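You operate a simulated robot arm through the tools that you are given. There is no shell and no other tool. Be economical: measure what you need, move in short steps, check, and stop when the job is done.

You run a simulated robot arm. Do the job below in one go: nothing can be reset, and whatever is moved stays where it is left.

## Task
Clean the elbow inside with the wool roll and brush flux into it.
Fine: the one in the wooden rack; put roll and brush back and the lid on the red pot.

Only the result counts: the job must be done as asked and must still hold three seconds after the hand-in. Knocking over, shifting, dropping, spilling or breaking anything else fails it. A push-on lid holds only when it is set on centred and level and pressed home; a screw cap is set on level and turned clockwise until tight.

## Robot
A 6-joint arm with a two-finger gripper on a trunk, on a base that drives. Base frame: it is fixed to the floor where the robot stands at the start and does not move with it; the origin is under the middle of the robot, x ahead of it, y to its left, z up; the surface under the hand at the start is at about z = 0.8. Readings come in m, degrees, newtons and seconds.
It reaches about 0.718 m from its shoulder. Its first joint turns from -69.0 to 172.0 degrees. Places, roughly: red torch knob [0.3, 0.2, 1.1]; top of the pale bench [0.5, -0.1, 0.8]. Payload 3 kg.
Tool frame: the origin (TCP) is the grasp point; the fingertips stand 0.03 m ahead of it; z points along the fingers, y is the line along which they close. The gripper opens to 0.096 m. The gripper's body begins 0.053 m behind the TCP.
Orientation is that of the tool frame in the base frame, as a unit quaternion [x, y, z, w]. With the fingers straight down and closing along the base's y, the tool's x points along the base's -x, its y along +y and its z along -z.

## Interface
- The arm moves only by the tool jog_arm. Its argument "series" is a list of rows, each a list of 7 numbers: the gripper command, from -1 (shut) to 1 (fully open), values between in proportion, then the shift along the tool's x, y, z in units of 20 mm (1.0 is 20 mm), then the turn, a rotation vector about the tool's x, y, z in units of 5 degrees (1.0 is 5 degrees). In form: [[grip, x, y, z, rx, ry, rz], ...]. A call has 1 to 12 rows; each row shifts and turns the commanded pose from where the row before left it, along the tool's axes as they then stand. A call with a number of a shift or a turn outside -1 to 1 is refused whole. Each row takes 0.2 s and may step no farther than 0.05 m and 8.6 degrees from the row before; otherwise, or with a gripper value out of range, the whole call is refused. A pose out of reach is approached as far as the arm can. The call stops where the force on the tool passes 40 N (or 10 N more than at its start, if that is more) or the arm is blocked; 0.2 s more then pass. The fingers move at their own pace (about 0.153 m/s each) and stop on an object; they squeeze with about 26 N. The grip force told is the motor's: it shows also when the fingers shut on nothing. Time passes only in rows, and 0.2 s behind the last, so rows that do not move let the fingers close. It gives the time, the measured TCP pose, the force on the tool (base axes), the opening and the grip force at its end, in the units of the frame above (readings bear some noise), with the torque about the TCP (base axes, N m) and any sound that the robot's microphone picked up, and new pictures: "show" is both (left out), scene, wrist or none.
- Cameras (640 x 400 px; columns grow to the right, rows downward): "scene" is now at [0.1118, -0.0066, 1.4804]; the picture's right is [-0.01, -1.00, -0.00], its down [-0.90, 0.01, -0.44] and it looks along [0.44, -0.00, -0.90] (base axes); focal length 296 px, centre (320, 200). "wrist" rides on the gripper at [0.073, 0.022, -0.083] in the tool frame; the picture's right is [-0.29, 0.96, 0.00], its down [-0.66, -0.20, -0.72] and it looks along [-0.69, -0.21, 0.69] (tool axes); focal length 247 px, centre (320, 200). There is no depth. A picture from a camera that has moved, and an enlarged one, comes with that camera's place and axes in the base frame and with its lens. The place of the scene camera against the robot may be out by one fixed shift of up to 0.012 m in any direction.
- slide_trunk(by): slides the trunk up (or, below 0, down) by that many m; the arm and the scene camera ride with it, the base frame stays. It gives what a move gives, with no picture.
- steer(legs): drives the robot by 1 to 6 legs, each [ahead, left, turn to the left] in m, m and degrees, along the robot's own axes; the way and the turn of a leg run together, so that a leg with both is an arc; at most 1.5 m and 180 degrees a leg. The arm and the cameras ride along, it lands a little off, and it stops where it bumps. It gives what a move gives, and a new picture of the scene camera.
- turn_head(pan, tilt): turns the head with the scene camera to pan (to the left, within 86 degrees either way) and tilt (down, from -29 to 69), counted from straight ahead of the robot. It gives what a move gives, and a new picture of the scene camera.
- inspect(camera, box): a new picture of the part [left, top, right, bottom] of that camera's present view, enlarged. No time passes.
- finish_job(): hands the job in; it is judged then, once.

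Work in short steps. Places have to be worked out from the pictures, the camera data and where the tool is seen: move nearer, look again, correct. Check each grasp and each placing, and mend what went wrong. You have 120 turns and 260 pictures in all, those below and enlarged ones among them. Open the gripper and draw the arm clear of the work before you hand the job in, unless the task says otherwise; then end with one line.

The tools are called after ">>>" by a JSON object that holds its "fn" and its "kwargs". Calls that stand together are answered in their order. jog_arm: Moves the arm, as the interface text tells. Its arguments: {"type":"object","properties":{"series":{"type":"array","items":{"type":"array","items":{"type":"number"}}},"show":{"type":"string","enum":["both","scene","wrist","none"]}},"required":["series"]} The other tools are called the same way: slide_trunk (by) slides the trunk up or down; steer (legs) drives the base; turn_head (pan, tilt) turns the head that bears the scene camera; inspect (camera, box) takes an enlarged picture of a part of a camera's view; finish_job () hands the job in.

At the start:

```text
time_s: 0.0
tool_pos: [0.3219, -0.1905, 1.1144]
ee_rot: [0.0, 1.0, 0.001, -0.001]
force: [-0.3, 0.0, 0.1]
ft_torque: [0.02, -0.01, 0.02]
opening: 0.096
gripper_force: 0.1
trunk travel left (down, up): [-0.875, 0.065]
robot x, y, heading: [-0.003, 0.0002, 0.0]
head pan, tilt: [-0.5, 64.2]
```

scene: 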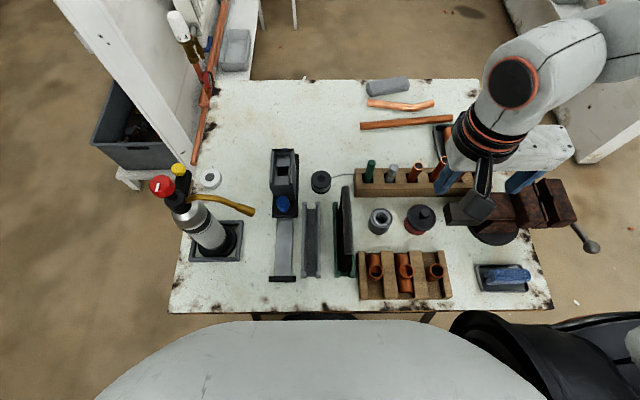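
wrist: 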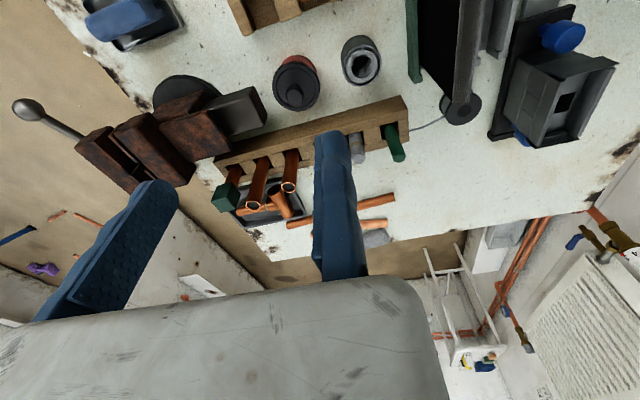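

The bench shows racks, pots and fittings; I'll enlarge the central area to identify them.

>>> {"fn": "inspect", "kwargs": {"camera": "scene", "box": [330, 140, 470, 310]}}

>>> {"fn": "inspect", "kwargs": {"camera": "scene", "box": [240, 130, 400, 300]}}

>>> {"fn": "inspect", "kwargs": {"camera": "wrist", "box": [190, 0, 430, 260]}}

```text
2.35 times, centred on (400, 225) of scene
camera zoom: at [0.1118, -0.0066, 1.4804], right [-0.01, -1.0, 0.0], down [-0.9, 0.01, -0.44], along [0.44, 0.0, -0.9], focal length 696 px, centre (132, 141)
```

zoom: 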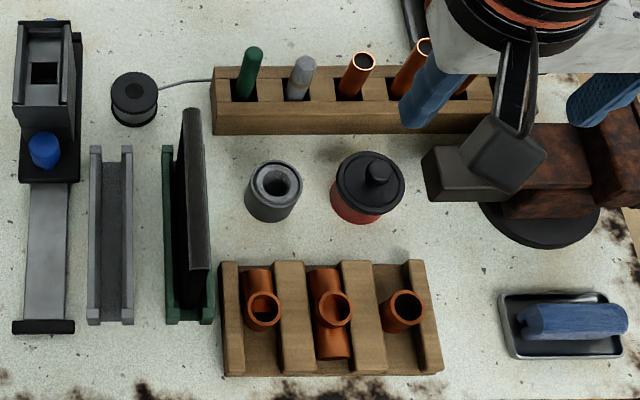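

```text
2.35 times, centred on (320, 215) of scene
camera zoom: at [0.1118, -0.0066, 1.4804], right [-0.01, -1.0, 0.0], down [-0.9, 0.01, -0.44], along [0.44, 0.0, -0.9], focal length 696 px, centre (320, 165)
```

zoom: 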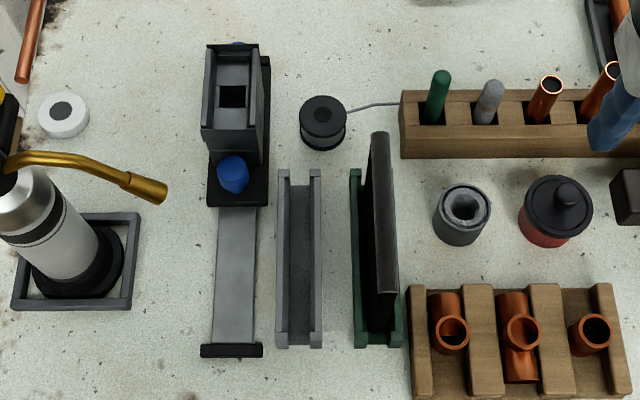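

```text
1.54 times, centred on (310, 130) of wrist
camera zoom: at [0.2473, -0.1675, 1.1973], right [0.29, 0.96, 0.0], down [0.66, -0.2, 0.72], along [0.69, -0.21, -0.69], focal length 380 px, centre (335, 308)
```

zoom: 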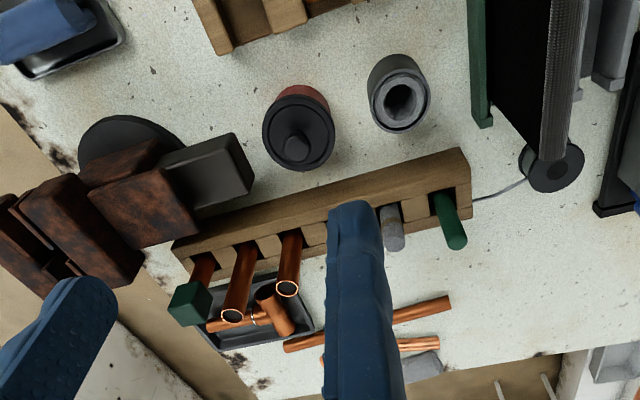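

The back rack seems to hold a green stick (brush?) and a grey stick (wool roll?); I'll move the hand left and back for a clearer view of it.

>>> {"fn": "jog_arm", "kwargs": {"series": [[1, 1, 1, 1, 0, 0, 0], [1, 1, 1, 1, 0, 0, 0], [1, 1, 1, 1, 0, 0, 0], [1, 1, 1, 0, 0, 0, 0], [1, 0, 1, 0, 0, 0, 0], [1, 0, 0, 0, 0, 0, 0]]}}

>>> {"fn": "inspect", "kwargs": {"camera": "scene", "box": [340, 70, 560, 210]}}

>>> {"fn": "inspect", "kwargs": {"camera": "wrist", "box": [120, 60, 440, 260]}}

```text
time_s: 1.4
tool_pos: [0.2319, -0.1733, 1.0787]
ee_rot: [0.001, 1.0, 0.002, -0.001]
force: [-1.2, -0.7, 0.1]
ft_torque: [-0.01, -0.05, -0.02]
opening: 0.0962
gripper_force: 0.1
out of reach, approached as far as the arm can: row 1, 2, 3, 4, 5
trunk travel left (down, up): [-0.875, 0.065]
robot x, y, heading: [0.0021, -0.0024, -0.0]
head pan, tilt: [-0.5, 64.2]
camera scene: at [0.1122, -0.0068, 1.4804], right [-0.01, -1.0, 0.0], down [-0.9, 0.01, -0.44], along [0.44, 0.0, -0.9], focal length 296 px, centre (320, 200)
camera wrist: at [0.158, -0.1509, 1.1622], right [0.29, 0.96, 0.0], down [0.66, -0.21, 0.72], along [0.69, -0.21, -0.69], focal length 247 px, centre (320, 200)
```

scene: 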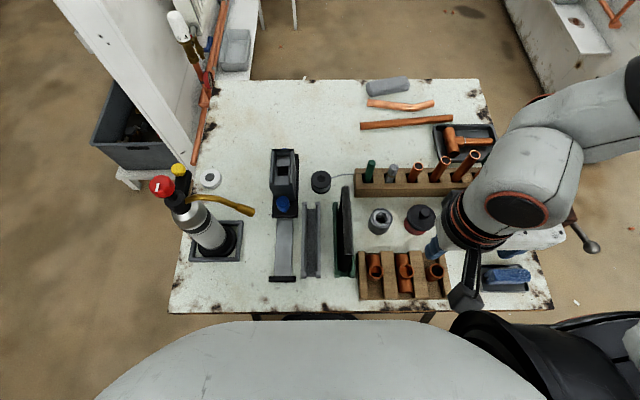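
wrist: 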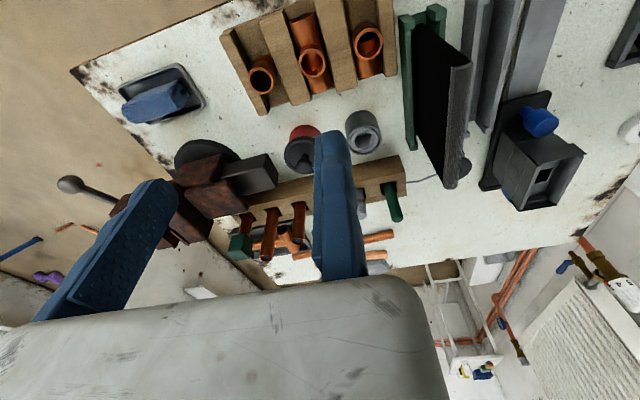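

```text
2.86 times, centred on (450, 140) of scene
camera zoom: at [0.1122, -0.0068, 1.4804], right [-0.01, -1.0, 0.0], down [-0.9, 0.01, -0.44], along [0.44, 0.0, -0.9], focal length 846 px, centre (-51, 371)
```

zoom: 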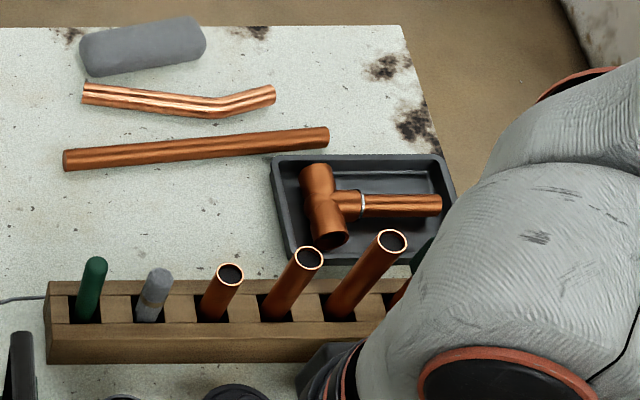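

```text
2.00 times, centred on (280, 160) of wrist
camera zoom: at [0.158, -0.1509, 1.1622], right [0.29, 0.96, 0.0], down [0.66, -0.21, 0.72], along [0.69, -0.21, -0.69], focal length 494 px, centre (400, 280)
```

zoom: 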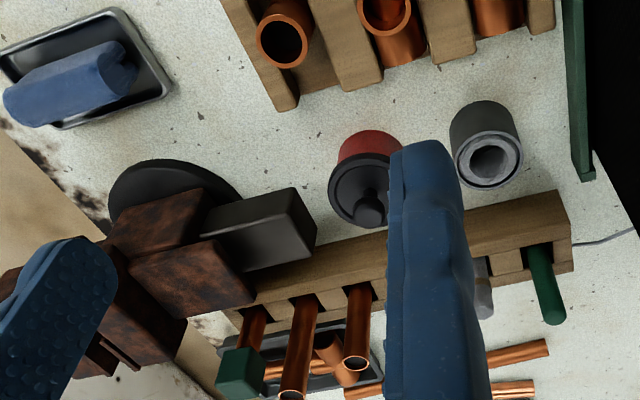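

I want a closer look at the fittings in the front rack and at the grey stick and pots.

>>> {"fn": "inspect", "kwargs": {"camera": "scene", "box": [345, 195, 455, 305]}}

>>> {"fn": "inspect", "kwargs": {"camera": "scene", "box": [350, 150, 430, 200]}}

>>> {"fn": "inspect", "kwargs": {"camera": "wrist", "box": [210, 0, 410, 125]}}

```text
3.64 times, centred on (400, 250) of scene
camera zoom: at [0.1122, -0.0068, 1.4804], right [-0.01, -1.0, 0.0], down [-0.9, 0.01, -0.44], along [0.44, 0.0, -0.9], focal length 1076 px, centre (29, 18)
```

zoom: 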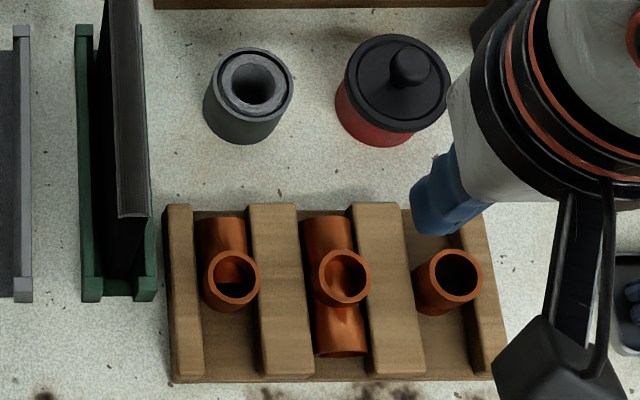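

```text
8.00 times, centred on (390, 175) of scene
camera zoom: at [0.1122, -0.0068, 1.4804], right [-0.01, -1.0, 0.0], down [-0.9, 0.01, -0.44], along [0.44, 0.0, -0.9], focal length 2368 px, centre (-240, 400)
```

zoom: 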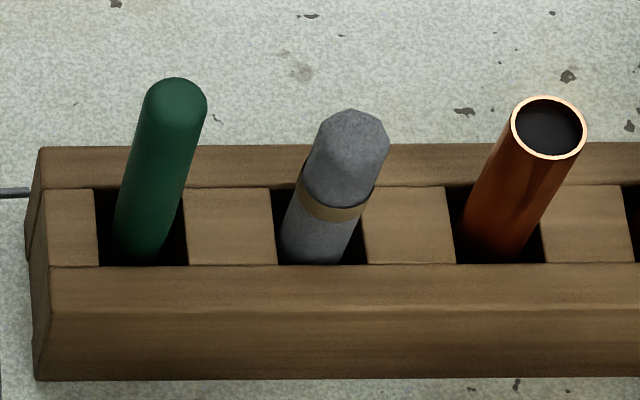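

```text
3.20 times, centred on (310, 62) of wrist
camera zoom: at [0.158, -0.1509, 1.1622], right [0.29, 0.96, 0.0], down [0.66, -0.21, 0.72], along [0.69, -0.21, -0.69], focal length 790 px, centre (352, 640)
```

zoom: 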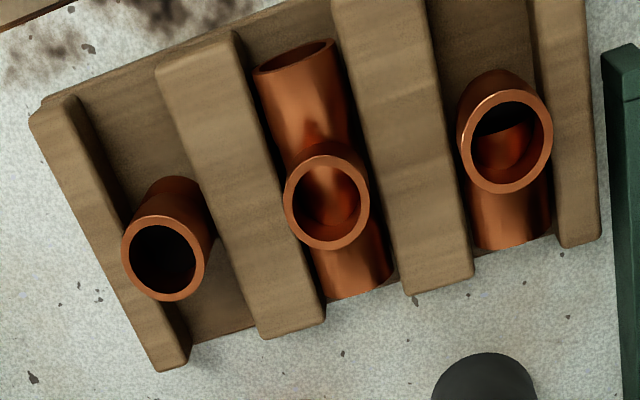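

The elbow is the left fitting, one mouth up. The arm is cramped close in, so I'll back the base off 0.12 m.

>>> {"fn": "steer", "kwargs": {"legs": [[-0.12, 0, 0]]}}

```text
time_s: 2.6
tool_pos: [0.112, -0.1729, 1.0798]
ee_rot: [0.0, 1.0, 0.001, 0.0]
force: [-0.3, -0.3, -0.1]
ft_torque: [0.01, 0.0, 0.02]
opening: 0.096
gripper_force: 0.1
trunk travel left (down, up): [-0.875, 0.065]
robot x, y, heading: [-0.1214, -0.0002, -0.4]
head pan, tilt: [-0.5, 64.2]
camera scene: at [-0.0072, -0.0067, 1.4803], right [-0.01, -1.0, 0.0], down [-0.9, 0.01, -0.43], along [0.43, 0.0, -0.9], focal length 296 px, centre (320, 200)
```

scene: 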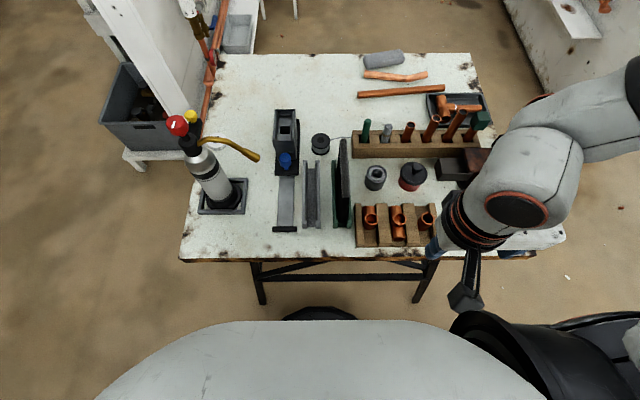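

Now move forward again and slightly down so the wrist camera looks at the pot and rack.

>>> {"fn": "jog_arm", "kwargs": {"series": [[1, -1, 0, 0, 0, 0, 0], [1, -1, 0, 0, 0, 0, 0], [1, -1, 0, 0, 0, 0, 0], [1, -1, 0, 0, 0, 0, 0], [1, -1, 0, 0, 0, 0, 0], [1, -1, 0, 0, 0, 0, 0], [1, -1, 0, 0, 0, 0, 0], [1, 0, 1, 0, 0, 0, 0], [1, 0, 1, 0, 0, 0, 0], [1, 0, 0, 0, 0, 0, 0]]}}

```text
time_s: 4.8
tool_pos: [0.2285, -0.2031, 1.0893]
ee_rot: [-0.001, 1.0, 0.002, 0.0]
force: [-0.4, -0.3, 0.2]
ft_torque: [0.04, 0.0, -0.01]
opening: 0.0959
gripper_force: 0.0
out of reach, approached as far as the arm can: row 2, 3, 4, 5, 6, 7, 8, 9
trunk travel left (down, up): [-0.875, 0.065]
robot x, y, heading: [-0.1205, -0.0021, -0.2]
head pan, tilt: [-0.5, 64.2]
camera scene: at [-0.0086, -0.0068, 1.4804], right [-0.01, -1.0, 0.0], down [-0.9, 0.01, -0.44], along [0.44, 0.0, -0.9], focal length 296 px, centre (320, 200)
camera wrist: at [0.1527, -0.1813, 1.1706], right [0.29, 0.96, 0.01], down [0.66, -0.21, 0.72], along [0.69, -0.21, -0.69], focal length 247 px, centre (320, 200)
```

scene: 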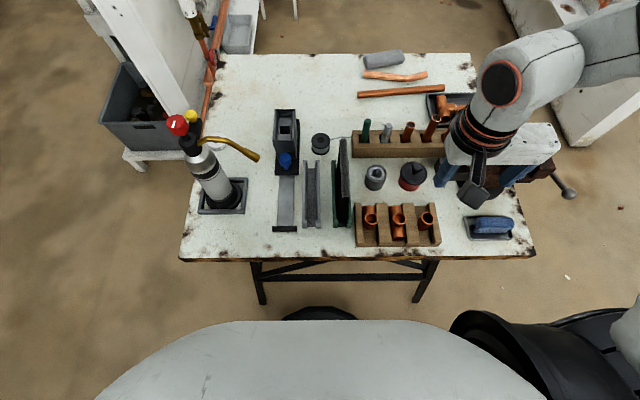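
wrist: 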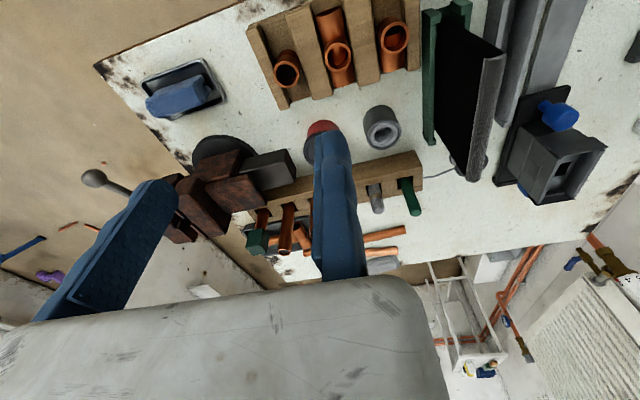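

The reach limit points to the shoulder being well to the right (about y -0.8), so I'll pull the hand right and then drive the base left.

>>> {"fn": "jog_arm", "kwargs": {"series": [[1, 0, -1, 0, 0, 0, 0], [1, 0, -1, 0, 0, 0, 0], [1, 0, -1, 0, 0, 0, 0], [1, 0, -1, 0, 0, 0, 0], [1, 0, -1, 0, 0, 0, 0], [1, 0, -1, 0, 0, 0, 0], [1, 0, -1, 0, 0, 0, 0], [1, 0, -1, 0, 0, 0, 0], [1, 0, -1, 0, 0, 0, 0], [1, 0, -1, 0, 0, 0, 0], [1, 0, -1, 0, 0, 0, 0], [1, 0, -1, 0, 0, 0, 0]], "show": "scene"}}

```text
time_s: 7.4
tool_pos: [0.2302, -0.3669, 1.0869]
ee_rot: [0.0, 1.0, 0.002, 0.0]
force: [-0.4, 0.0, -0.1]
ft_torque: [0.0, 0.0, -0.01]
opening: 0.0962
gripper_force: 0.0
out of reach, approached as far as the arm can: row 8, 10, 11, 12
trunk travel left (down, up): [-0.875, 0.065]
robot x, y, heading: [-0.1239, 0.0021, -0.0]
head pan, tilt: [-0.5, 64.2]
camera scene: at [-0.0093, -0.0076, 1.4804], right [-0.01, -1.0, 0.0], down [-0.9, 0.01, -0.44], along [0.44, 0.0, -0.9], focal length 296 px, centre (320, 200)
```

scene: 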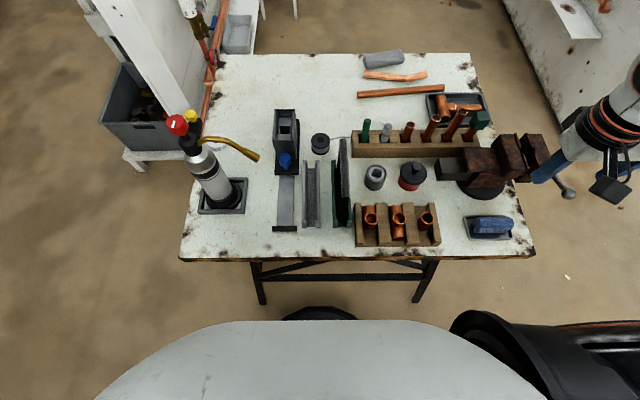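

Reach is also limited this way, so the hand may simply be too high for the arm. I'll lower it 0.1 m here (above the blue cloth tray, well clear) and then try left.

>>> {"fn": "jog_arm", "kwargs": {"series": [[1, 0, 1, 1, 0, 0, 0], [1, 0, 1, 1, 0, 0, 0], [1, 0, 1, 1, 0, 0, 0], [1, 0, 1, 1, 0, 0, 0], [1, 0, 0, 1, 0, 0, 0], [1, 0, 0, 0, 0, 0, 0]], "show": "scene"}}

>>> {"fn": "turn_head", "kwargs": {"pan": -80, "tilt": 50}}

```text
time_s: 8.8
tool_pos: [0.234, -0.284, 0.9876]
ee_rot: [0.0, 1.0, 0.001, 0.0]
force: [0.3, 0.0, 0.3]
ft_torque: [0.01, 0.0, -0.01]
opening: 0.096
gripper_force: 0.0
trunk travel left (down, up): [-0.875, 0.065]
robot x, y, heading: [-0.1224, -0.0024, 0.1]
head pan, tilt: [-0.5, 64.2]
camera scene: at [-0.009, -0.0066, 1.4804], right [-0.01, -1.0, 0.0], down [-0.9, 0.01, -0.44], along [0.44, 0.0, -0.9], focal length 296 px, centre (320, 200)
```

scene: 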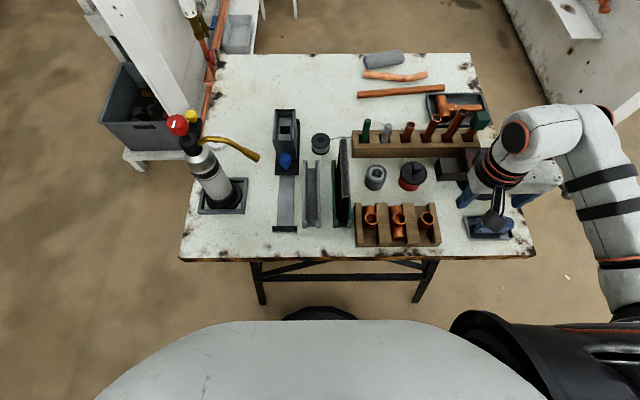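

```text
time_s: 10.4
tool_pos: [0.2337, -0.2833, 0.9881]
ee_rot: [0.0, 1.0, 0.002, 0.0]
force: [0.2, 0.1, 0.6]
ft_torque: [0.03, -0.03, 0.03]
opening: 0.0958
gripper_force: 0.1
trunk travel left (down, up): [-0.875, 0.065]
robot x, y, heading: [-0.1193, -0.0012, 0.1]
head pan, tilt: [-80.0, 50.0]
camera scene: at [-0.0573, -0.0819, 1.4977], right [-0.98, -0.17, 0.0], down [-0.13, 0.75, -0.64], along [0.11, -0.63, -0.77], focal length 296 px, centre (320, 200)
```

scene: 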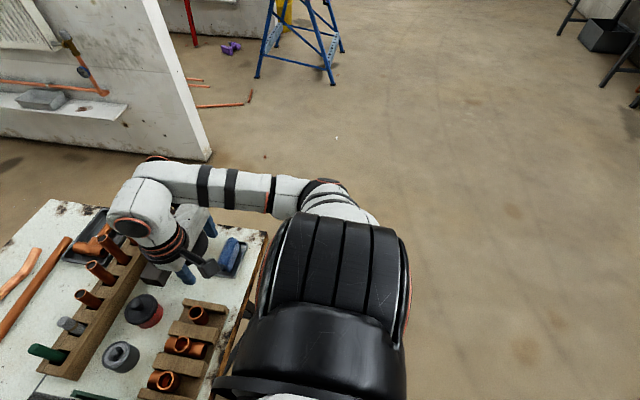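

The shoulder is around (0, -0.38, 1.15). I'll lift the hand a bit and to the right, then drive the base 0.05 ahead and 0.15 left, with the head back on the bench.

>>> {"fn": "jog_arm", "kwargs": {"series": [[1, 0, -1, -0.5, 0, 0, 0], [1, 0, -1, -0.5, 0, 0, 0], [1, 0, -1, -0.5, 0, 0, 0], [1, 0, -0.5, -0.5, 0, 0, 0]], "show": "none"}}

>>> {"fn": "steer", "kwargs": {"legs": [[0.05, 0.15, 0]]}}

>>> {"fn": "turn_head", "kwargs": {"pan": -25, "tilt": 55}}

```text
time_s: 11.4
tool_pos: [0.2297, -0.3555, 1.028]
ee_rot: [0.0, 1.0, 0.0, 0.001]
force: [0.3, -0.4, -0.1]
ft_torque: [0.0, 0.02, -0.03]
opening: 0.0962
gripper_force: 0.0
trunk travel left (down, up): [-0.875, 0.065]
robot x, y, heading: [-0.1217, 0.0011, -0.0]
head pan, tilt: [-80.0, 50.0]
```

```text
time_s: 12.8
tool_pos: [0.2796, -0.2047, 1.0282]
ee_rot: [-0.001, 1.0, 0.002, 0.002]
force: [-0.9, -0.2, -0.4]
ft_torque: [0.0, 0.0, 0.03]
opening: 0.0961
gripper_force: 0.1
trunk travel left (down, up): [-0.875, 0.065]
robot x, y, heading: [-0.072, 0.1484, 0.4]
head pan, tilt: [-80.0, 50.0]
camera scene: at [-0.0087, 0.0653, 1.4976], right [-0.98, -0.18, 0.0], down [-0.14, 0.75, -0.64], along [0.11, -0.63, -0.77], focal length 296 px, centre (320, 200)
```

scene: 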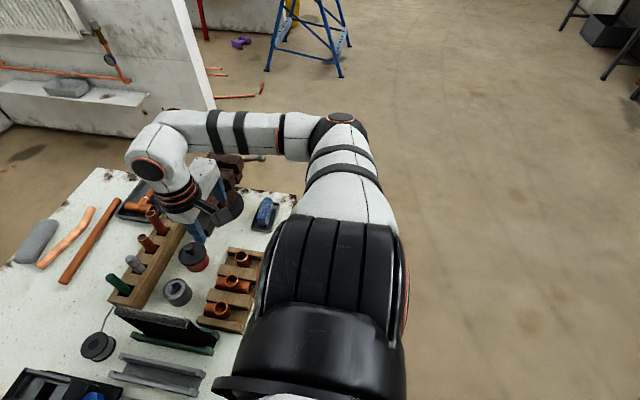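

```text
time_s: 14.0
tool_pos: [0.2812, -0.2035, 1.0283]
ee_rot: [-0.003, 1.0, 0.0, 0.0]
force: [0.0, 0.5, 0.0]
ft_torque: [0.03, 0.03, -0.03]
opening: 0.0961
gripper_force: 0.1
trunk travel left (down, up): [-0.875, 0.065]
robot x, y, heading: [-0.073, 0.1493, 0.4]
head pan, tilt: [-25.0, 55.0]
camera scene: at [0.0436, 0.113, 1.4912], right [-0.42, -0.91, 0.0], down [-0.74, 0.34, -0.57], along [0.52, -0.24, -0.82], focal length 296 px, centre (320, 200)
```

scene: 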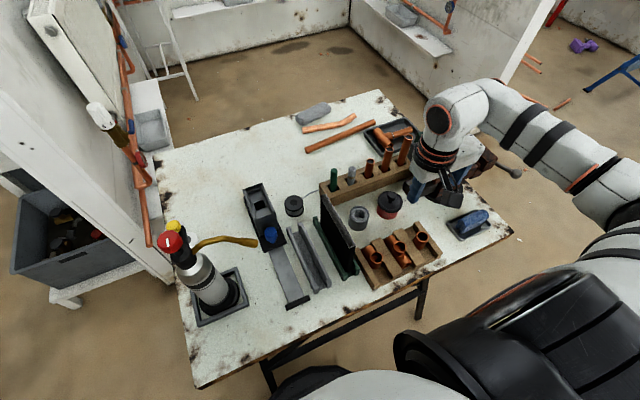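

Now I'll move the hand ahead and down a little to get a near view of the roll and brush with the wrist camera.

>>> {"fn": "jog_arm", "kwargs": {"series": [[1, -1, 0, 0.5, 0, 0, 0], [1, -1, 0, 0.5, 0, 0, 0], [1, -1, 0, 0.5, 0, 0, 0], [1, 0, 0, 0, 0, 0, 0]]}}

>>> {"fn": "inspect", "kwargs": {"camera": "scene", "box": [300, 130, 460, 290]}}

```text
time_s: 15.0
tool_pos: [0.2975, -0.1735, 1.0123]
ee_rot: [0.0, 1.0, 0.001, 0.002]
force: [-0.4, -0.1, -0.4]
ft_torque: [-0.01, -0.01, 0.0]
opening: 0.096
gripper_force: 0.1
out of reach, approached as far as the arm can: row 1, 2, 3
trunk travel left (down, up): [-0.875, 0.065]
robot x, y, heading: [-0.0726, 0.1486, 0.3]
head pan, tilt: [-25.0, 55.0]
camera scene: at [0.0434, 0.1127, 1.4912], right [-0.42, -0.91, 0.0], down [-0.74, 0.34, -0.57], along [0.52, -0.24, -0.82], focal length 296 px, centre (320, 200)
camera wrist: at [0.2225, -0.152, 1.0942], right [0.29, 0.96, 0.0], down [0.66, -0.2, 0.72], along [0.69, -0.21, -0.69], focal length 247 px, centre (320, 200)
```

scene: 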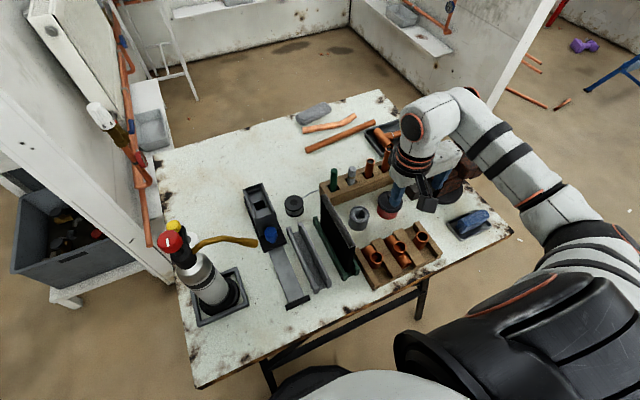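
wrist: 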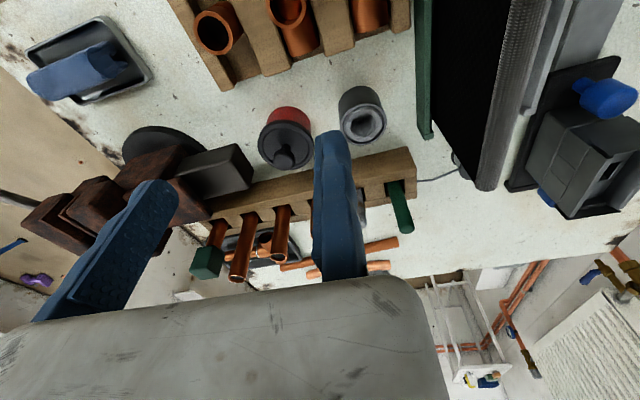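

```text
2.50 times, centred on (380, 210) of scene
camera zoom: at [0.0434, 0.1127, 1.4912], right [-0.42, -0.91, 0.0], down [-0.74, 0.34, -0.57], along [0.52, -0.24, -0.82], focal length 740 px, centre (170, 175)
```

zoom: 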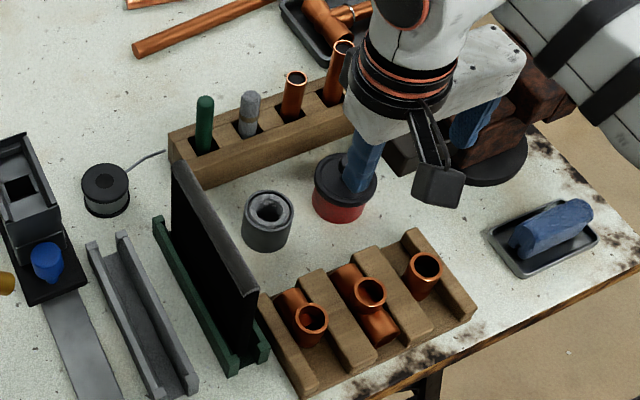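

The arm plane appears nearly horizontal with the tool pointing down, close to a wrist singularity. I'll raise the trunk fully so the wrist lies well below the shoulder, then come down and retry forward.

>>> {"fn": "slide_trunk", "kwargs": {"by": 0.064}}

>>> {"fn": "jog_arm", "kwargs": {"series": [[1, 0, 0, 1, 0, 0, 0], [1, 0, 0, 1, 0, 0, 0], [1, 0, 0, 1, 0, 0, 0], [1, 0, 0, 1, 0, 0, 0], [1, -1, 0, 0, 0, 0, 0], [1, -1, 0, 0, 0, 0, 0], [1, 0, 0, 0, 0, 0, 0]], "show": "wrist"}}

```text
time_s: 16.0
tool_pos: [0.2967, -0.1748, 1.0757]
ee_rot: [0.0, 1.0, 0.001, 0.001]
force: [-0.6, 0.0, -0.7]
ft_torque: [0.0, 0.01, 0.05]
opening: 0.0962
gripper_force: 0.0
trunk travel left (down, up): [-0.939, 0.001]
robot x, y, heading: [-0.0694, 0.1469, 0.3]
head pan, tilt: [-25.0, 55.0]
```

```text
time_s: 17.6
tool_pos: [0.2893, -0.1492, 1.0222]
ee_rot: [0.002, 1.0, 0.001, 0.002]
force: [0.6, 0.4, -0.6]
ft_torque: [-0.03, 0.01, 0.03]
opening: 0.0962
gripper_force: 0.0
out of reach, approached as far as the arm can: row 1, 2, 3, 4, 5, 6
trunk travel left (down, up): [-0.939, 0.001]
robot x, y, heading: [-0.0712, 0.1499, 0.0]
head pan, tilt: [-25.0, 55.0]
camera wrist: at [0.2143, -0.1261, 1.1035], right [0.3, 0.95, 0.0], down [0.66, -0.21, 0.73], along [0.69, -0.21, -0.69], focal length 247 px, centre (320, 200)
```

wrist: 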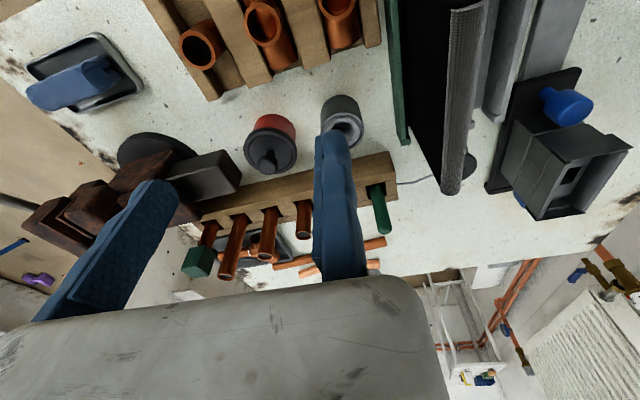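

Moving straight down also slid sideways, so it may be a wrist joint limit. I'll test by yawing the tool about its axis.

>>> {"fn": "jog_arm", "kwargs": {"series": [[1, 0, 0, 0, 0, 0, 1], [1, 0, 0, 0, 0, 0, 1], [1, 0, 0, 0, 0, 0, 1], [1, 0, 0, 0, 0, 0, 1], [1, 0, 0, 0, 0, 0, 1], [1, 0, 0, 0, 0, 0, 1], [1, 0, 0, 1, 0, 0, 0], [1, 0, 0, 1, 0, 0, 0], [1, 0, 0, 0, 0, 0, 0]], "show": "scene"}}

```text
time_s: 19.6
tool_pos: [0.2878, -0.1474, 0.9808]
ee_rot: [0.258, 0.966, 0.002, 0.002]
force: [0.5, -0.3, 0.5]
ft_torque: [0.01, 0.01, 0.02]
opening: 0.0959
gripper_force: 0.0
trunk travel left (down, up): [-0.939, 0.001]
robot x, y, heading: [-0.0722, 0.1485, 0.3]
head pan, tilt: [-25.0, 55.0]
camera scene: at [0.0434, 0.1129, 1.5552], right [-0.42, -0.91, 0.0], down [-0.74, 0.34, -0.57], along [0.52, -0.24, -0.82], focal length 296 px, centre (320, 200)
```

scene: 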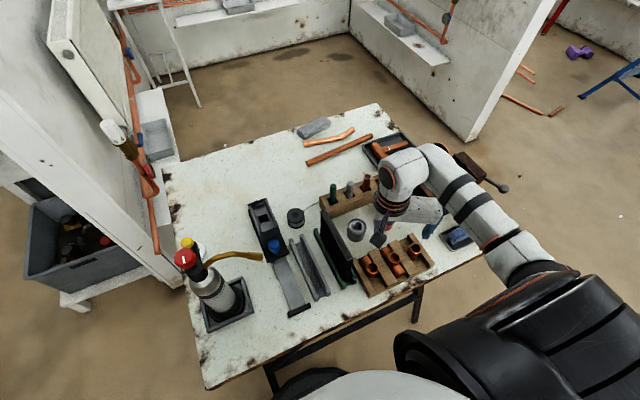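

Yaw helps: no reach problem now. I'll yaw on to 90° (fingers closing along x) and see.

>>> {"fn": "jog_arm", "kwargs": {"series": [[1, 0, 0, 0, 0, 0, 1], [1, 0, 0, 0, 0, 0, 1], [1, 0, 0, 0, 0, 0, 1], [1, 0, 0, 0, 0, 0, 1], [1, 0, 0, 0, 0, 0, 1], [1, 0, 0, 0, 0, 0, 1], [1, 0, 0, 0, 0, 0, 1], [1, 0, 0, 0, 0, 0, 1], [1, 0, 0, 0, 0, 0, 1], [1, 0, 0, 0, 0, 0, 1], [1, 0, 0, 0, 0, 0, 1], [1, 0, 0, 0, 0, 0, 1]]}}

```text
time_s: 22.2
tool_pos: [0.2884, -0.1483, 0.9807]
ee_rot: [0.708, 0.707, 0.001, 0.001]
force: [-0.3, 0.1, 0.1]
ft_torque: [0.01, -0.02, 0.02]
opening: 0.0963
gripper_force: 0.1
trunk travel left (down, up): [-0.939, 0.001]
robot x, y, heading: [-0.0735, 0.1487, 0.4]
head pan, tilt: [-25.0, 55.0]
camera scene: at [0.0436, 0.1129, 1.5552], right [-0.42, -0.91, 0.0], down [-0.74, 0.34, -0.57], along [0.52, -0.24, -0.82], focal length 296 px, centre (320, 200)
camera wrist: at [0.3097, -0.0753, 1.0637], right [0.96, -0.3, 0.0], down [-0.21, -0.66, 0.72], along [-0.21, -0.69, -0.69], focal length 247 px, centre (320, 200)
```

scene: 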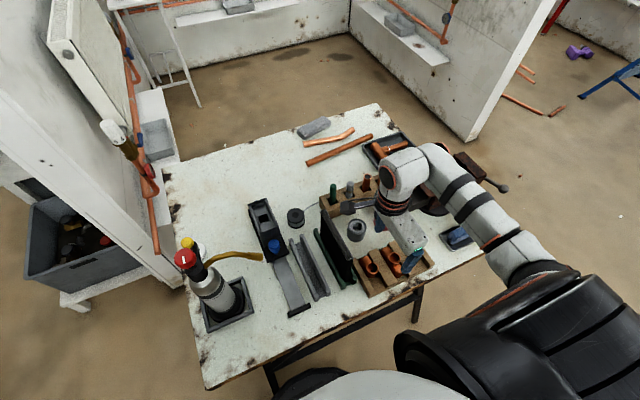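
wrist: 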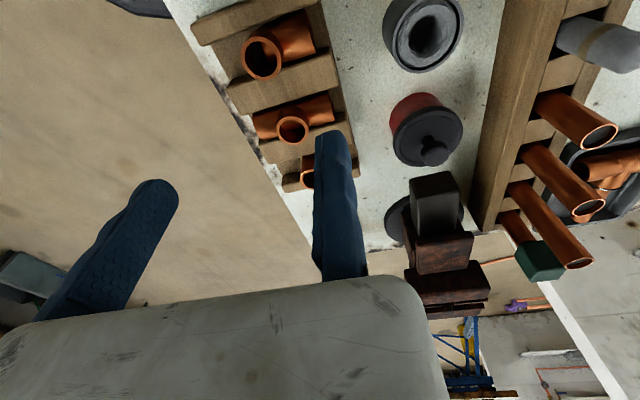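

I'll zoom in on the gripper to check where the finger pads really are relative to the stated TCP.

>>> {"fn": "inspect", "kwargs": {"camera": "scene", "box": [330, 170, 450, 300]}}

>>> {"fn": "inspect", "kwargs": {"camera": "wrist", "box": [0, 100, 460, 400]}}

```text
3.08 times, centred on (390, 235) of scene
camera zoom: at [0.0436, 0.1129, 1.5552], right [-0.42, -0.91, 0.0], down [-0.74, 0.34, -0.57], along [0.52, -0.24, -0.82], focal length 911 px, centre (105, 92)
```

zoom: 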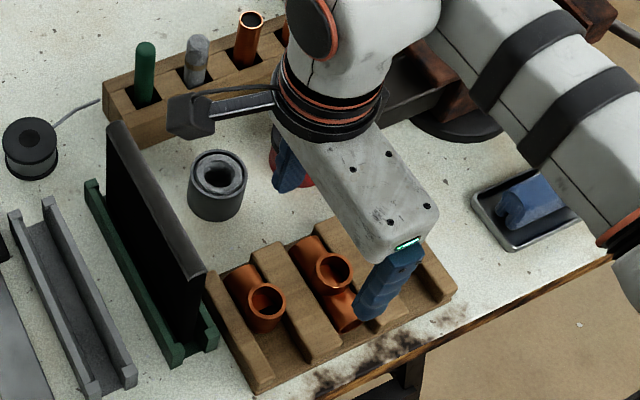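

```text
1.33 times, centred on (230, 250) of wrist
camera zoom: at [0.3097, -0.0753, 1.0637], right [0.96, -0.3, 0.0], down [-0.21, -0.66, 0.72], along [-0.21, -0.69, -0.69], focal length 329 px, centre (440, 133)
```

zoom: 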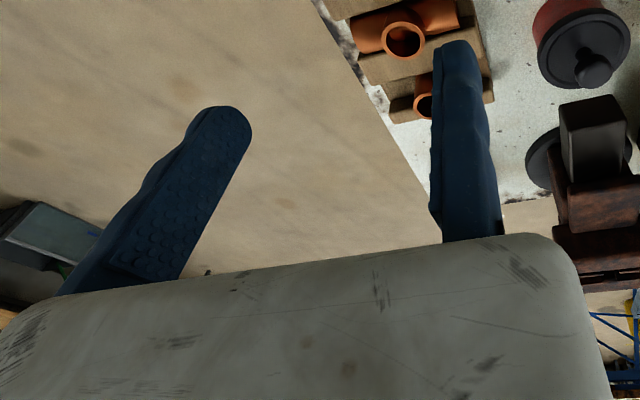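

The fingers appear shifted about 5 cm from the reported TCP along the closing line. I'll shut the gripper in the air to see where they meet.

>>> {"fn": "jog_arm", "kwargs": {"series": [[-1, 0, 0, 0, 0, 0, 0], [-1, 0, 0, 0, 0, 0, 0], [-1, 0, 0, 0, 0, 0, 0]]}}

>>> {"fn": "inspect", "kwargs": {"camera": "scene", "box": [330, 170, 450, 300]}}

```text
time_s: 23.0
tool_pos: [0.2876, -0.1488, 0.981]
ee_rot: [0.707, 0.707, 0.002, 0.0]
force: [0.7, 0.2, 0.3]
ft_torque: [0.0, 0.03, 0.02]
opening: 0.0003
gripper_force: 26.3
trunk travel left (down, up): [-0.939, 0.001]
robot x, y, heading: [-0.0678, 0.1497, 0.2]
head pan, tilt: [-25.0, 55.0]
camera scene: at [0.0435, 0.1129, 1.5552], right [-0.42, -0.91, 0.0], down [-0.74, 0.34, -0.57], along [0.52, -0.24, -0.82], focal length 296 px, centre (320, 200)
camera wrist: at [0.3096, -0.0753, 1.0637], right [0.96, -0.29, 0.0], down [-0.2, -0.66, 0.72], along [-0.21, -0.69, -0.69], focal length 247 px, centre (320, 200)
```

scene: 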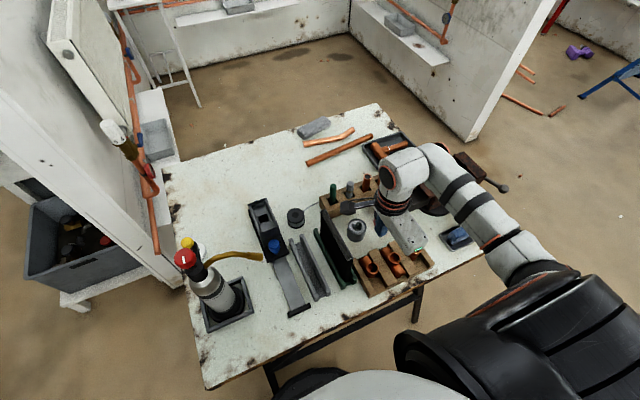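
wrist: 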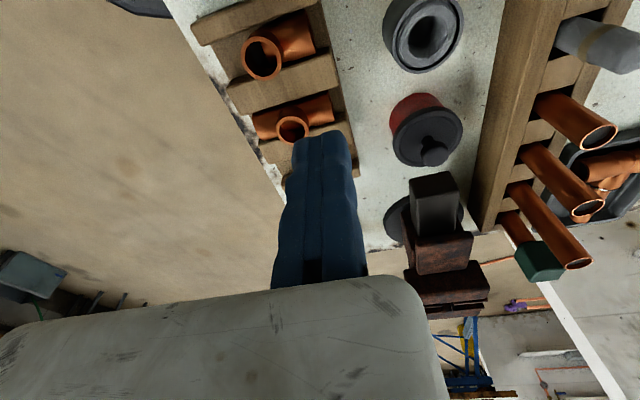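

```text
3.08 times, centred on (390, 235) of scene
camera zoom: at [0.0435, 0.1129, 1.5552], right [-0.42, -0.91, 0.0], down [-0.74, 0.34, -0.57], along [0.52, -0.24, -0.82], focal length 911 px, centre (105, 92)
```

zoom: 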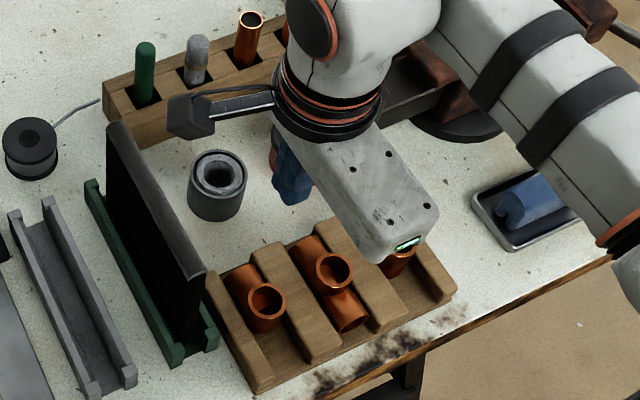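

The +y finger is fixed near the TCP plane and only the other one moves; I'll allow for that. Now I go over the back rack (fingers up at z 1.0) to view the roll and brush closely.

>>> {"fn": "jog_arm", "kwargs": {"series": [[0, 0, 0, -1, 0, 0, 0], [0, 0, 1, 0, 0, 0, 0], [0, 0, 1, 0, 0, 0, 0], [0, 0, 1, 0, 0, 0, 0], [0, 0, 1, 0, 0, 0, 0], [0, 0, 1, 0, 0, 0, 0], [0, 0, 1, 0, 0, 0, 0], [0, 0.5, 1, 0, 0, 0, 0], [0, 0.5, 0.5, 0, 0, 0, 0], [0, 0, 0, 0, 0, 0, 0]]}}

```text
time_s: 25.2
tool_pos: [0.4381, -0.1278, 1.001]
ee_rot: [0.707, 0.707, 0.001, 0.0]
force: [-0.8, 0.0, 0.7]
ft_torque: [0.0, 0.02, -0.06]
opening: 0.0479
gripper_force: 0.0
trunk travel left (down, up): [-0.939, 0.001]
robot x, y, heading: [-0.0701, 0.1491, 0.0]
head pan, tilt: [-25.0, 55.0]
camera scene: at [0.0432, 0.1124, 1.5552], right [-0.42, -0.91, 0.0], down [-0.74, 0.34, -0.57], along [0.52, -0.24, -0.82], focal length 296 px, centre (320, 200)
camera wrist: at [0.46, -0.054, 1.0842], right [0.96, -0.29, 0.0], down [-0.2, -0.66, 0.72], along [-0.21, -0.69, -0.69], focal length 247 px, centre (320, 200)
```

scene: 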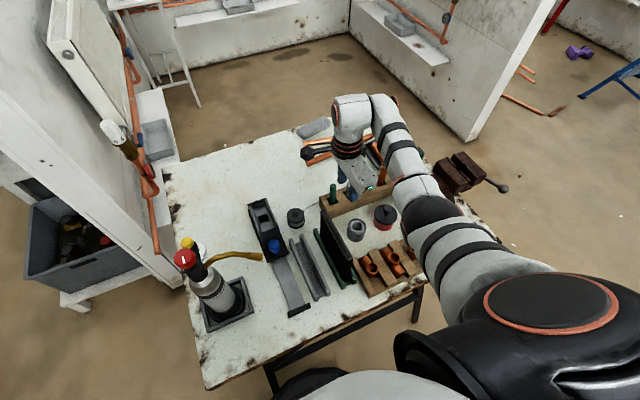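
wrist: 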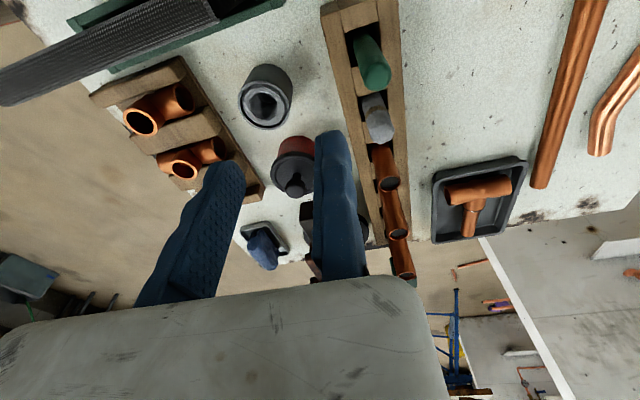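

Reach is good here. Zoom on the rack to measure roll and brush.

>>> {"fn": "inspect", "kwargs": {"camera": "wrist", "box": [310, 0, 470, 160]}}

>>> {"fn": "inspect", "kwargs": {"camera": "wrist", "box": [80, 40, 320, 200]}}

```text
2.50 times, centred on (390, 80) of wrist
camera zoom: at [0.46, -0.054, 1.0842], right [0.96, -0.29, 0.0], down [-0.2, -0.66, 0.72], along [-0.21, -0.69, -0.69], focal length 617 px, centre (145, 500)
```

zoom: 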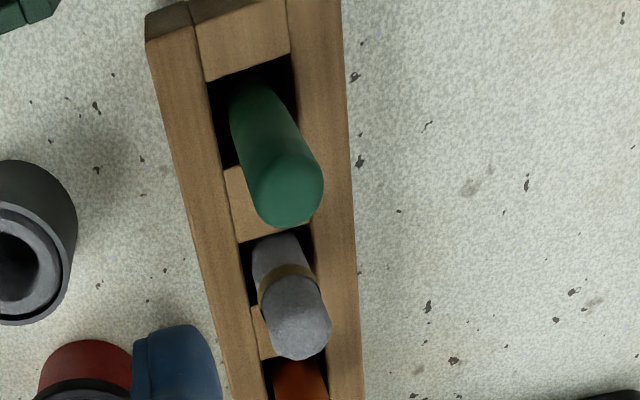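

```text
2.50 times, centred on (200, 120) of wrist
camera zoom: at [0.46, -0.054, 1.0842], right [0.96, -0.29, 0.0], down [-0.2, -0.66, 0.72], along [-0.21, -0.69, -0.69], focal length 617 px, centre (620, 400)
```

zoom: 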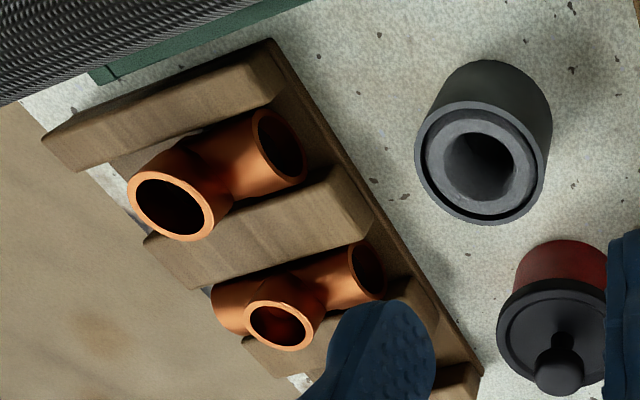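

Roll top ≈(.479,-.180,.887), brush top ≈(.479,-.123,.915), rack top ≈.845, lid knob ≈(.375,-.241,.87). Moving above the roll with the fixed finger just behind it.

>>> {"fn": "jog_arm", "kwargs": {"series": [[0, -1, 1, 0, 0, 0, 0], [0, -1, 1, 0, 0, 0, 0], [0, -0.6, 0.65, 0, 0, 0, 0], [0, 0, 0, 1, 0, 0, 0], [0, 0, 0, 1, 0, 0, 0], [0, 0, 0, 0, 0, 0, 0]]}}

>>> {"fn": "inspect", "kwargs": {"camera": "wrist", "box": [200, 80, 440, 240]}}

>>> {"fn": "inspect", "kwargs": {"camera": "scene", "box": [310, 140, 430, 240]}}

```text
time_s: 26.6
tool_pos: [0.4542, -0.1781, 0.9697]
ee_rot: [0.707, 0.707, 0.003, 0.001]
force: [0.0, 0.2, -0.4]
ft_torque: [-0.01, -0.02, 0.04]
opening: 0.048
gripper_force: 0.0
out of reach, approached as far as the arm can: row 2, 3, 4, 5
trunk travel left (down, up): [-0.939, 0.001]
robot x, y, heading: [-0.0714, 0.1494, 0.5]
head pan, tilt: [-25.0, 55.0]
camera scene: at [0.0435, 0.1131, 1.5552], right [-0.42, -0.91, 0.0], down [-0.74, 0.34, -0.57], along [0.52, -0.24, -0.82], focal length 296 px, centre (320, 200)
camera wrist: at [0.4751, -0.1052, 1.0527], right [0.96, -0.29, 0.0], down [-0.21, -0.66, 0.72], along [-0.21, -0.69, -0.69], focal length 247 px, centre (320, 200)
```

scene: 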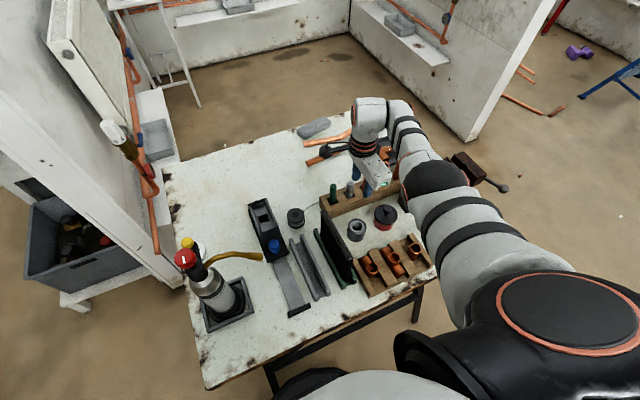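
wrist: 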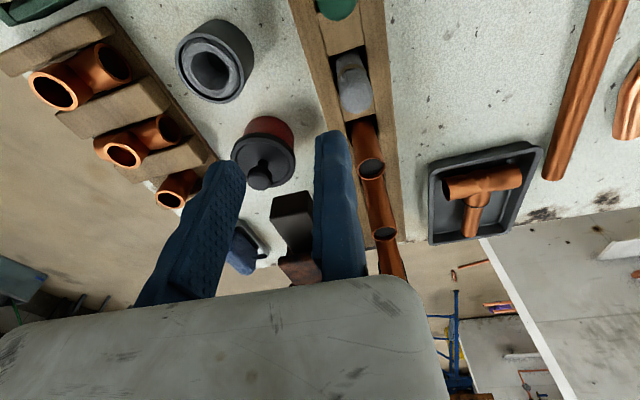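

```text
2.50 times, centred on (320, 160) of wrist
camera zoom: at [0.4751, -0.1052, 1.0527], right [0.96, -0.29, 0.0], down [-0.21, -0.66, 0.72], along [-0.21, -0.69, -0.69], focal length 617 px, centre (320, 300)
```

zoom: 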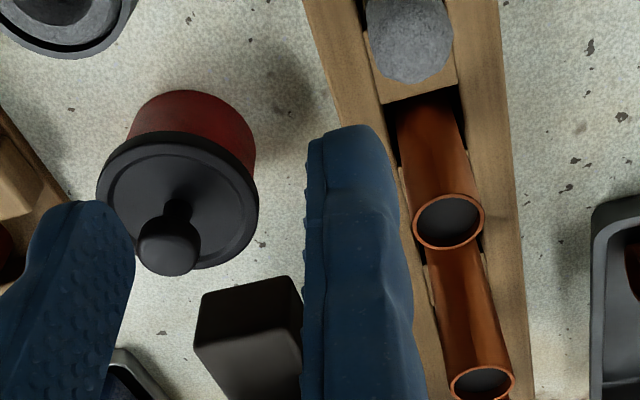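

```text
4.00 times, centred on (370, 190) of scene
camera zoom: at [0.0435, 0.1131, 1.5552], right [-0.42, -0.91, 0.0], down [-0.74, 0.34, -0.57], along [0.52, -0.24, -0.82], focal length 1184 px, centre (120, 240)
```

zoom: 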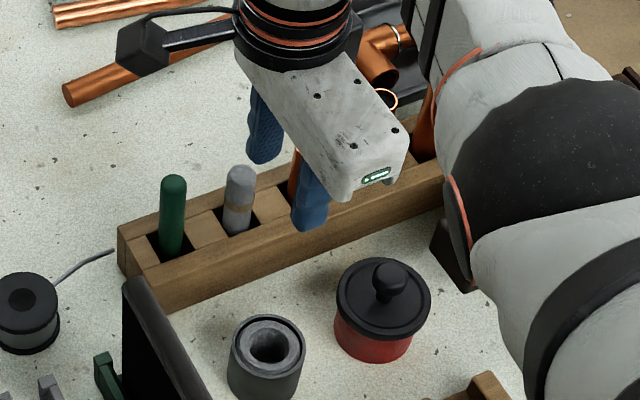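

At the far limit; I'll drive the base 0.06 ahead (hand clears everything at this height).

>>> {"fn": "steer", "kwargs": {"legs": [[0.06, 0, 0]]}}

```text
time_s: 27.4
tool_pos: [0.4594, -0.1771, 0.9702]
ee_rot: [0.705, 0.709, 0.003, 0.001]
force: [-0.1, 0.1, -0.2]
ft_torque: [0.03, -0.01, 0.04]
opening: 0.0483
gripper_force: 0.1
trunk travel left (down, up): [-0.939, 0.001]
robot x, y, heading: [-0.07, 0.1486, 0.7]
head pan, tilt: [-25.0, 55.0]
stopped in leg 1: the robot was blocked; the commanded pose is now the measured one
camera scene: at [0.0473, 0.1125, 1.5552], right [-0.41, -0.91, 0.0], down [-0.75, 0.34, -0.57], along [0.52, -0.24, -0.82], focal length 296 px, centre (320, 200)
```

scene: 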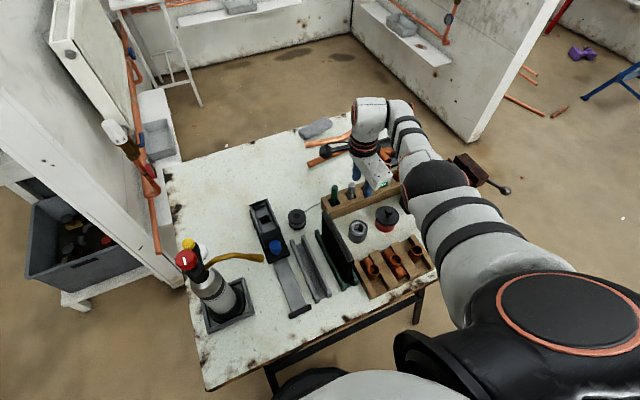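

Blocked by the bench here. I'll pull the hand back and up, then drive right 0.12 and ahead 0.06 (where the robot originally stood closer).

>>> {"fn": "jog_arm", "kwargs": {"series": [[0, 0, 0, -1, 0, 0, 0], [0, 0, -1, -1, 0, 0, 0], [0, 0, -1, -1, 0, 0, 0], [0, 0, -1, 0, 0, 0, 0], [0, 0, -1, 0, 0, 0, 0], [0, 0, -1, 0, 0, 0, 0], [0, 0, -1, 0, 0, 0, 0]], "show": "none"}}

>>> {"fn": "steer", "kwargs": {"legs": [[-0.02, 0, 0], [0, -0.12, 0], [0.06, 0, 0]]}}

```text
time_s: 29.0
tool_pos: [0.3382, -0.1798, 1.0277]
ee_rot: [0.705, 0.709, 0.003, 0.001]
force: [0.2, -0.3, 1.1]
ft_torque: [-0.02, 0.01, -0.03]
opening: 0.048
gripper_force: 0.0
trunk travel left (down, up): [-0.939, 0.001]
robot x, y, heading: [-0.0653, 0.1461, 0.7]
head pan, tilt: [-25.0, 55.0]
```

```text
time_s: 31.2
tool_pos: [0.3764, -0.2993, 1.0291]
ee_rot: [0.705, 0.709, 0.004, 0.003]
force: [-0.6, -0.4, 0.3]
ft_torque: [0.0, 0.0, 0.03]
opening: 0.0478
gripper_force: 0.1
trunk travel left (down, up): [-0.939, 0.001]
robot x, y, heading: [-0.0228, 0.0314, 0.7]
head pan, tilt: [-25.0, 55.0]
camera scene: at [0.0837, -0.0072, 1.5556], right [-0.41, -0.91, 0.0], down [-0.74, 0.34, -0.58], along [0.53, -0.24, -0.82], focal length 296 px, centre (320, 200)
```

scene: 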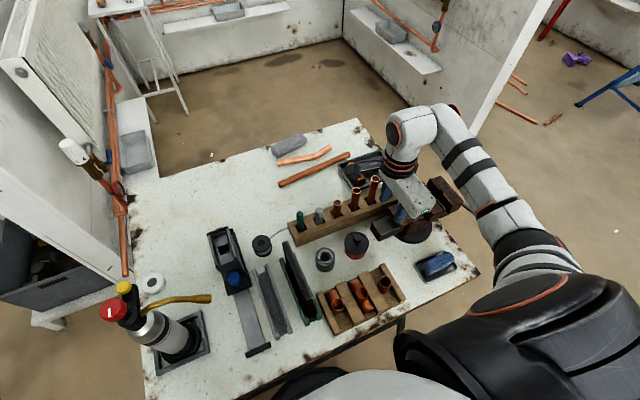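

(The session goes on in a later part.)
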